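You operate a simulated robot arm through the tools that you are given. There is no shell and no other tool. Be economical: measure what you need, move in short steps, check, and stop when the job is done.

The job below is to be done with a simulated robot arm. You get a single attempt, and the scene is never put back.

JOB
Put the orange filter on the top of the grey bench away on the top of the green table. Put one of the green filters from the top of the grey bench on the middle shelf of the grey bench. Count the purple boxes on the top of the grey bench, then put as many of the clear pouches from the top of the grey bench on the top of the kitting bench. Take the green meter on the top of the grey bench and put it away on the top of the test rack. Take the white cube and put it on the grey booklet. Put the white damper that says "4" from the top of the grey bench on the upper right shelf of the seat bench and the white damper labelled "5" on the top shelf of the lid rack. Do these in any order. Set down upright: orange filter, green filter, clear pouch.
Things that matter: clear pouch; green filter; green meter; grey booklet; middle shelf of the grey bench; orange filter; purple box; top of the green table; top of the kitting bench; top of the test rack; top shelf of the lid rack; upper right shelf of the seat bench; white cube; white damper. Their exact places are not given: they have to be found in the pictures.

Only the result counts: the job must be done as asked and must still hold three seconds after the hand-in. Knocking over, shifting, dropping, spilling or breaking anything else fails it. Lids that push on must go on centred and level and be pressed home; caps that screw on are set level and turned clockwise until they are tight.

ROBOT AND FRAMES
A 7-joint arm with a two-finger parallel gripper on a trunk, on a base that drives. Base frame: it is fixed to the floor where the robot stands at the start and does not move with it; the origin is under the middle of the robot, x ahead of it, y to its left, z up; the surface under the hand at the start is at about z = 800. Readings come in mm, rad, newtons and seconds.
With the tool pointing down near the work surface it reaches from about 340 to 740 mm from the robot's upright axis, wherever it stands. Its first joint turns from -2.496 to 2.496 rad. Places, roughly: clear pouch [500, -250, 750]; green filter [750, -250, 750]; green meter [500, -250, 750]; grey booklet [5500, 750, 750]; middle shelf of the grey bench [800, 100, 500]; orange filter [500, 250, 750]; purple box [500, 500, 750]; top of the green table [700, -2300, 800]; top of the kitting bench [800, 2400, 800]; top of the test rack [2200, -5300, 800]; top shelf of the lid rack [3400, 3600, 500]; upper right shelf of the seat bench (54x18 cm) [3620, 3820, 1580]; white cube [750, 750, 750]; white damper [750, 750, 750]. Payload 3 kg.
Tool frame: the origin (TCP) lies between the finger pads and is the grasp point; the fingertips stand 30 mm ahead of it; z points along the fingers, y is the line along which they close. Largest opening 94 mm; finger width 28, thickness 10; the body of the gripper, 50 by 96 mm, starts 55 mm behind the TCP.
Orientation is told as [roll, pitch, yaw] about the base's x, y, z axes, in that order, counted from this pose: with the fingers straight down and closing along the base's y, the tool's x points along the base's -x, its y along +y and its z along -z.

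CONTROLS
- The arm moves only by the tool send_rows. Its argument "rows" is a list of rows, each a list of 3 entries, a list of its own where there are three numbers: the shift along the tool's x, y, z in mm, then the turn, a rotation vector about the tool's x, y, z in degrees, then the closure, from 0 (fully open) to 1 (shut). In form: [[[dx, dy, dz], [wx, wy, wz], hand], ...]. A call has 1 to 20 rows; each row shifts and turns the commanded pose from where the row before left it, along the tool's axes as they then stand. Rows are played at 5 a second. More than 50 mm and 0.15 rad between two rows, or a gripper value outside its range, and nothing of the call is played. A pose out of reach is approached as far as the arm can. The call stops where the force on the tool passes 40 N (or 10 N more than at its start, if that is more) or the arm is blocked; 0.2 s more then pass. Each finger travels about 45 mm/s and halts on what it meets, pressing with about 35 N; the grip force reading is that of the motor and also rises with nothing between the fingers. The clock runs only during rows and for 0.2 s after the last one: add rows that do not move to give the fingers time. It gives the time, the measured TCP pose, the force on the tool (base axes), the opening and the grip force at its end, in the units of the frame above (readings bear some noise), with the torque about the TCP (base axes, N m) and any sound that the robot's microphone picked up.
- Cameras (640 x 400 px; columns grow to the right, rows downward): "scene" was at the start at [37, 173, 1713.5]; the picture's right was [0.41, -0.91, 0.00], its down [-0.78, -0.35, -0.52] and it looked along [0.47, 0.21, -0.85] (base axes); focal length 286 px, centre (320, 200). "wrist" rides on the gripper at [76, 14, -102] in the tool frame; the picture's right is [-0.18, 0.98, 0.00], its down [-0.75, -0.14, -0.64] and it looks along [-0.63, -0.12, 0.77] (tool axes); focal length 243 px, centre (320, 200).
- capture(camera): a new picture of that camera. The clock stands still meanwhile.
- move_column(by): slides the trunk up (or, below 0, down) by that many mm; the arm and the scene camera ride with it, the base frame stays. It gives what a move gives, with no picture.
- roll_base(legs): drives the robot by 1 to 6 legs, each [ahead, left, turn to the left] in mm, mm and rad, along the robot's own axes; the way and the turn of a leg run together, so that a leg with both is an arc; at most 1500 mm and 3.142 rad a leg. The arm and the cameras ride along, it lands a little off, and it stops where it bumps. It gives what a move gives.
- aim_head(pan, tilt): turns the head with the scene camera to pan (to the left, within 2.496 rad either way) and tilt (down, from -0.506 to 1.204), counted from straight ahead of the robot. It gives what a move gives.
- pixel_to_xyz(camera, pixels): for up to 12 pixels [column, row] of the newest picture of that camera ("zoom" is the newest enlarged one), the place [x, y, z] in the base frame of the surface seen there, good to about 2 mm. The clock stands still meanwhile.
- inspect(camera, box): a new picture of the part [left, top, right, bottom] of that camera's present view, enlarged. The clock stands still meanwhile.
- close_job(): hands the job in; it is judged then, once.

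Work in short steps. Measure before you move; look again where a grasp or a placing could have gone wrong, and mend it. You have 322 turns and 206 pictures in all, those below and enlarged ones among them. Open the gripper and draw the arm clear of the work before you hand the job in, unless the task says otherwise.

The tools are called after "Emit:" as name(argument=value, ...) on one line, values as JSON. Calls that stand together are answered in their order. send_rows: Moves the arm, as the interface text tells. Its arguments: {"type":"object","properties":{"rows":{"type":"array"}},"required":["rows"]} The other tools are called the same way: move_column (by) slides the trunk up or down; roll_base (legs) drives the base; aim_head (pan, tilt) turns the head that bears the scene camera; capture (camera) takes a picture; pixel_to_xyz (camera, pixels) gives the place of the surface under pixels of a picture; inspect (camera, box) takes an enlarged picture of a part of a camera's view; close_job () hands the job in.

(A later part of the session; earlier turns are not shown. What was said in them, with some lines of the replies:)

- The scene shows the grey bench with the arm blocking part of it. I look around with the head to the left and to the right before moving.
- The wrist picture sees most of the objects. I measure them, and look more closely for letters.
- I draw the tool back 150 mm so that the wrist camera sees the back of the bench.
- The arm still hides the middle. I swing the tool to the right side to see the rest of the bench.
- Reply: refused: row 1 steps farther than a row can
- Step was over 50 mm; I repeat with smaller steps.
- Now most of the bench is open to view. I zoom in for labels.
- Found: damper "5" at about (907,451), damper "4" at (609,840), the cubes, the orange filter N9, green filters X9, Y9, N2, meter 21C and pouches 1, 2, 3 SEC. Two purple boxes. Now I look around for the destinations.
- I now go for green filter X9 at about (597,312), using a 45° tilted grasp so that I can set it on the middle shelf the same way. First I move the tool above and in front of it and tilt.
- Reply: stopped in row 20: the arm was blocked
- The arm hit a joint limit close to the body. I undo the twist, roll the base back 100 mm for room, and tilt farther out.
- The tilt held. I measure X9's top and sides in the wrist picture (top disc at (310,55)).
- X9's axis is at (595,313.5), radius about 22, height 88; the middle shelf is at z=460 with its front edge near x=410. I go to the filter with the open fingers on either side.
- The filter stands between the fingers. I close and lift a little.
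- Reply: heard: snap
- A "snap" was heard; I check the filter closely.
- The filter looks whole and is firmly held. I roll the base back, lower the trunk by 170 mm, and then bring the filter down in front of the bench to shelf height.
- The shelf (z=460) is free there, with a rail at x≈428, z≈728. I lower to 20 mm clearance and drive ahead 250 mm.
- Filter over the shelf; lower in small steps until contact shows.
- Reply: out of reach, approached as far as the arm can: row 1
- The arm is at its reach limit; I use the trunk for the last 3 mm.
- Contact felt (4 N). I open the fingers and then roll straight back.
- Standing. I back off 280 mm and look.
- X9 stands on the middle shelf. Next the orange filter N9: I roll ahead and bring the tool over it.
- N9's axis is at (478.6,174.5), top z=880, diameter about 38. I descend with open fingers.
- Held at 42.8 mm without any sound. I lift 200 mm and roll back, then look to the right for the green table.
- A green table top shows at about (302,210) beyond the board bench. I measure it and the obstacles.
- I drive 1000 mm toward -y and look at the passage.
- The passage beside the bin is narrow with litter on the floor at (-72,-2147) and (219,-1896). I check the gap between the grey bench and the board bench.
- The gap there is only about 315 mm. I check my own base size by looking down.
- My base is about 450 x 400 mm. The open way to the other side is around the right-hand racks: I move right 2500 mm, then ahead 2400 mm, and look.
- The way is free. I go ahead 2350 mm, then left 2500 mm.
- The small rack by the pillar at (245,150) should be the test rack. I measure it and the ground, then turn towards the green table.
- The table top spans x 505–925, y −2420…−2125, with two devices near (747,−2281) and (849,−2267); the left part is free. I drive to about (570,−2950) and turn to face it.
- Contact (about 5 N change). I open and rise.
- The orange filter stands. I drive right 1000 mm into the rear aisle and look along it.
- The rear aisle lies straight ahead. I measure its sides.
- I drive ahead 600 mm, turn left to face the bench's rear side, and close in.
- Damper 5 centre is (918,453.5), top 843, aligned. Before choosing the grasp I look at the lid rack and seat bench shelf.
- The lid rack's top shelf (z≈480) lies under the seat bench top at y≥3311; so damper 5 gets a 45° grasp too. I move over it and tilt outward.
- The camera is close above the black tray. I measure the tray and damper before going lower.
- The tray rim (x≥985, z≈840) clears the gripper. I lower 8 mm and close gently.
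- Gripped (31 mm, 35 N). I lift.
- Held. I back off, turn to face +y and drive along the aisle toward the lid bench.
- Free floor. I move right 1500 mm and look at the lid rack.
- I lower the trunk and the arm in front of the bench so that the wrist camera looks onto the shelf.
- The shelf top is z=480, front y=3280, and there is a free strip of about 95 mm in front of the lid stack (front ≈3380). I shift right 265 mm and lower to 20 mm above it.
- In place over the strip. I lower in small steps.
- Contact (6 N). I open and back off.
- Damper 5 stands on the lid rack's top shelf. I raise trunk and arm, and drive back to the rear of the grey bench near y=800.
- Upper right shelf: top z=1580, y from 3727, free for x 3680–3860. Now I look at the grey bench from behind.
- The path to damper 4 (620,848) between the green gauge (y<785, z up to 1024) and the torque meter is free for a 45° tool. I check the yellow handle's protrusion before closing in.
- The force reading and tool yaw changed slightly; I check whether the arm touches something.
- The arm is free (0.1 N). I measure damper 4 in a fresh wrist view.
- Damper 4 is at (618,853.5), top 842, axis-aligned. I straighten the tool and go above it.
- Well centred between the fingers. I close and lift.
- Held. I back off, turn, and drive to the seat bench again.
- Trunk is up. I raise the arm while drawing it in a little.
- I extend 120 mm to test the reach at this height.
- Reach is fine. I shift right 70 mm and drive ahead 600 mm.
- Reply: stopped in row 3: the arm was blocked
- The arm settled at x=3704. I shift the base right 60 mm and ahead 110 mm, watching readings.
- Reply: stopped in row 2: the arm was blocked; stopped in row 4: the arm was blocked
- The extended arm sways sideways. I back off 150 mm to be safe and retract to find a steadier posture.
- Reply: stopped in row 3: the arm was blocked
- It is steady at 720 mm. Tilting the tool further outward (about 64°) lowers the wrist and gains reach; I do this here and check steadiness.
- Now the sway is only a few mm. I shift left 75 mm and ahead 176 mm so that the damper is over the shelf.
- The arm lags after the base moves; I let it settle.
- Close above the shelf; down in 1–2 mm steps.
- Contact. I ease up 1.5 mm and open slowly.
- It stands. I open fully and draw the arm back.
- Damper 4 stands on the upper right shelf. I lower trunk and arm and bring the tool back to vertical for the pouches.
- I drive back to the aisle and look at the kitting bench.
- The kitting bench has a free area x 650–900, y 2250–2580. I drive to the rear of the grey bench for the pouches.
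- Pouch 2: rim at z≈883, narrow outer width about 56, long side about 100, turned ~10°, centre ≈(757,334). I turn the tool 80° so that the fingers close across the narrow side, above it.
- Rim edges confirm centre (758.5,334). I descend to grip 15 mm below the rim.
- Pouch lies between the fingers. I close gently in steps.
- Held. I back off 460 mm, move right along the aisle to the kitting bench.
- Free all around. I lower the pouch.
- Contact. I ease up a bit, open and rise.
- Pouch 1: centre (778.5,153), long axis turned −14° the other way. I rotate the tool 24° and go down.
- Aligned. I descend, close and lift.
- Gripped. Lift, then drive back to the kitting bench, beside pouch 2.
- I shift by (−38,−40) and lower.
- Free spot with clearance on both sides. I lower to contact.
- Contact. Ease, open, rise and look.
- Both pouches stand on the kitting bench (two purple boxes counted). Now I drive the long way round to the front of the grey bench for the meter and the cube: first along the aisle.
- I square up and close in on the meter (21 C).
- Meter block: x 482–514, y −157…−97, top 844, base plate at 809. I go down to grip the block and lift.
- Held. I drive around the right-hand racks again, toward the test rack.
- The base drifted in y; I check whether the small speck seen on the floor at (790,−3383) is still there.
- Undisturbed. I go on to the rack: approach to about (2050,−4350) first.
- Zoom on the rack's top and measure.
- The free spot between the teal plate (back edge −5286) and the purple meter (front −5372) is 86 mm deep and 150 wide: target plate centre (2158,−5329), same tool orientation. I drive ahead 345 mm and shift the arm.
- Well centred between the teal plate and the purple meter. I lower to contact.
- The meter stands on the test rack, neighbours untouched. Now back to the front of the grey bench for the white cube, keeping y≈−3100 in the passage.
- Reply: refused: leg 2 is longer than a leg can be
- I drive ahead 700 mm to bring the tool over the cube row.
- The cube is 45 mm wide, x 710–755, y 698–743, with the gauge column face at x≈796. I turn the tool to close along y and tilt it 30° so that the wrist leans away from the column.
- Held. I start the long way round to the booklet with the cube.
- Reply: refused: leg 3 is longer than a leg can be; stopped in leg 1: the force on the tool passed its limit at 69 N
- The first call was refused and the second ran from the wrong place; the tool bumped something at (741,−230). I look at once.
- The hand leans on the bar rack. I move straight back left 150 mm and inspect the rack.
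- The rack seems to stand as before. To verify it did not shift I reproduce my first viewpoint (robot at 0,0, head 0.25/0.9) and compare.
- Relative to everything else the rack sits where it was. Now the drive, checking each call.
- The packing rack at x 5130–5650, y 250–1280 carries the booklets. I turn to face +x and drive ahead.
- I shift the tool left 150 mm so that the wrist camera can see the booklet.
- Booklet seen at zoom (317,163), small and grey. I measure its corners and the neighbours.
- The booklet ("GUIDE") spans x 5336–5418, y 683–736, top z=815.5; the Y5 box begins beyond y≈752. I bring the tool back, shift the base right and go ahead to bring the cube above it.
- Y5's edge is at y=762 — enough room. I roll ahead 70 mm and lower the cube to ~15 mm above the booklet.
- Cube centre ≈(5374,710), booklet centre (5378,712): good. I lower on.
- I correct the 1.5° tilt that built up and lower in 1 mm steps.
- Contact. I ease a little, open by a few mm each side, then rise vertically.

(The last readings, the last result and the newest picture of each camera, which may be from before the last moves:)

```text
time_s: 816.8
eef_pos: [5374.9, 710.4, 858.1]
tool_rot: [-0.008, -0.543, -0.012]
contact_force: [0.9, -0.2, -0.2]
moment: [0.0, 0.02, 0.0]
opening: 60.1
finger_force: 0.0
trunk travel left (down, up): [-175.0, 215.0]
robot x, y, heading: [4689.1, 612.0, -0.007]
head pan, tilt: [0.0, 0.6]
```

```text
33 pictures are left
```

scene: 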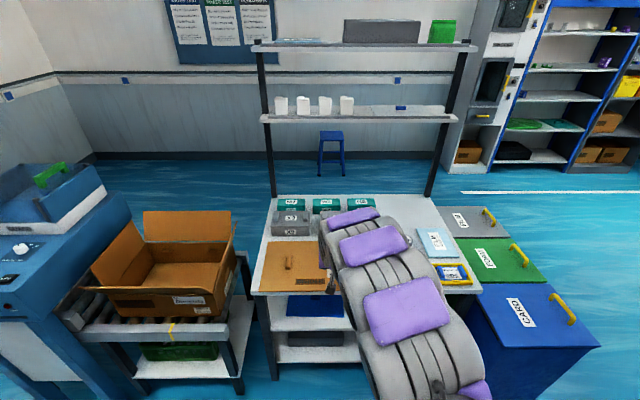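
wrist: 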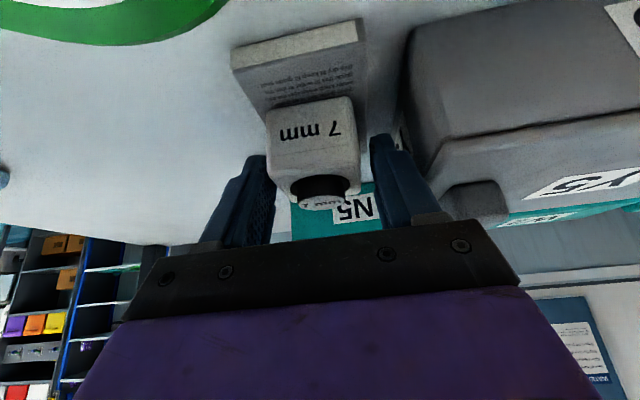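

The cube sits on the booklet. I rise straight up and back off.

Emit:
send_rows(rows=[[[-10, 0, -17], [0, 0, 0], 0.36], [[-23, 0, -38.5], [0, 0, 0], 0.36], [[-23, 0, -38.5], [0, 0, 0], 0.2], [[-23, 0, -38.5], [0, 0, 0], 0], [[-23, 0, -38.5], [0, 0, 0], 0], [[0, 0, 0], [0, 0, 0], 0]])

Emit:
roll_base(legs=[[-250, 0, 0]])

Emit:
capture(camera="wrist")

```text
time_s: 818.2
eef_pos: [5373.6, 707.2, 1053.6]
tool_rot: [-0.003, -0.543, -0.016]
contact_force: [-0.2, 0.1, -0.4]
moment: [-0.02, -0.01, 0.01]
opening: 93.8
finger_force: 0.1
trunk travel left (down, up): [-175.0, 215.0]
robot x, y, heading: [4690.4, 610.6, -0.004]
head pan, tilt: [0.0, 0.6]
```

```text
time_s: 820.1
eef_pos: [5121.3, 710.3, 1054.6]
tool_rot: [-0.007, -0.546, -0.017]
contact_force: [0.2, -0.1, 0.1]
moment: [-0.02, -0.03, 0.0]
opening: 94.1
finger_force: 0.1
trunk travel left (down, up): [-175.0, 215.0]
robot x, y, heading: [4440.1, 618.9, -0.014]
head pan, tilt: [0.0, 0.6]
```

```text
32 pictures are left
```

wrist: 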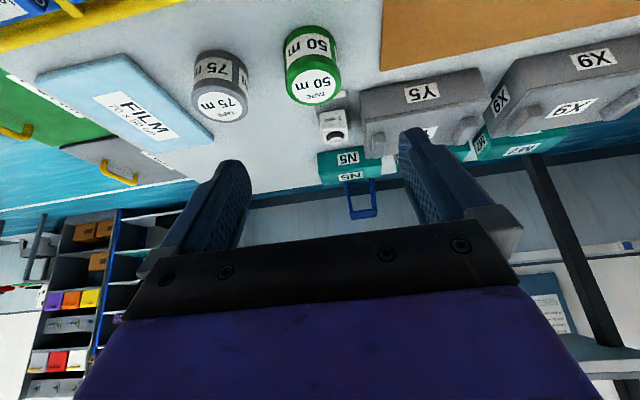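

Emit:
close_job()

```text
The job is handed in.
```

I handed the job in with every item at its asked place, but two things happened that I couldn't fully clear: a sound during one grasp and a bump against a rack.

| Item | Where it is now |
|---|---|
| Orange filter N9 | Upright on top of the green table |
| Green filter X9 | Upright on the middle shelf of the grey bench |
| Clear pouches 1 and 2 | Upright on top of the kitting bench, two because I counted two purple boxes |
| Green meter (21 C) | On top of the test rack |
| White cube (7 mm) | On the grey booklet |
| White damper 4 | On the upper right shelf of the seat bench |
| White damper 5 | On the top shelf of the lid rack |

- **Snap sound:** the microphone picked up a snap during the first grasp, on green filter X9. A close look showed no damage.
- **Bump:** while I carried the cube, a refused drive command left the base in the wrong place and the hand hit the white bar rack on the grey bench (69 N). A picture from my first viewpoint showed no visible shift, but I had no measured position to compare against.
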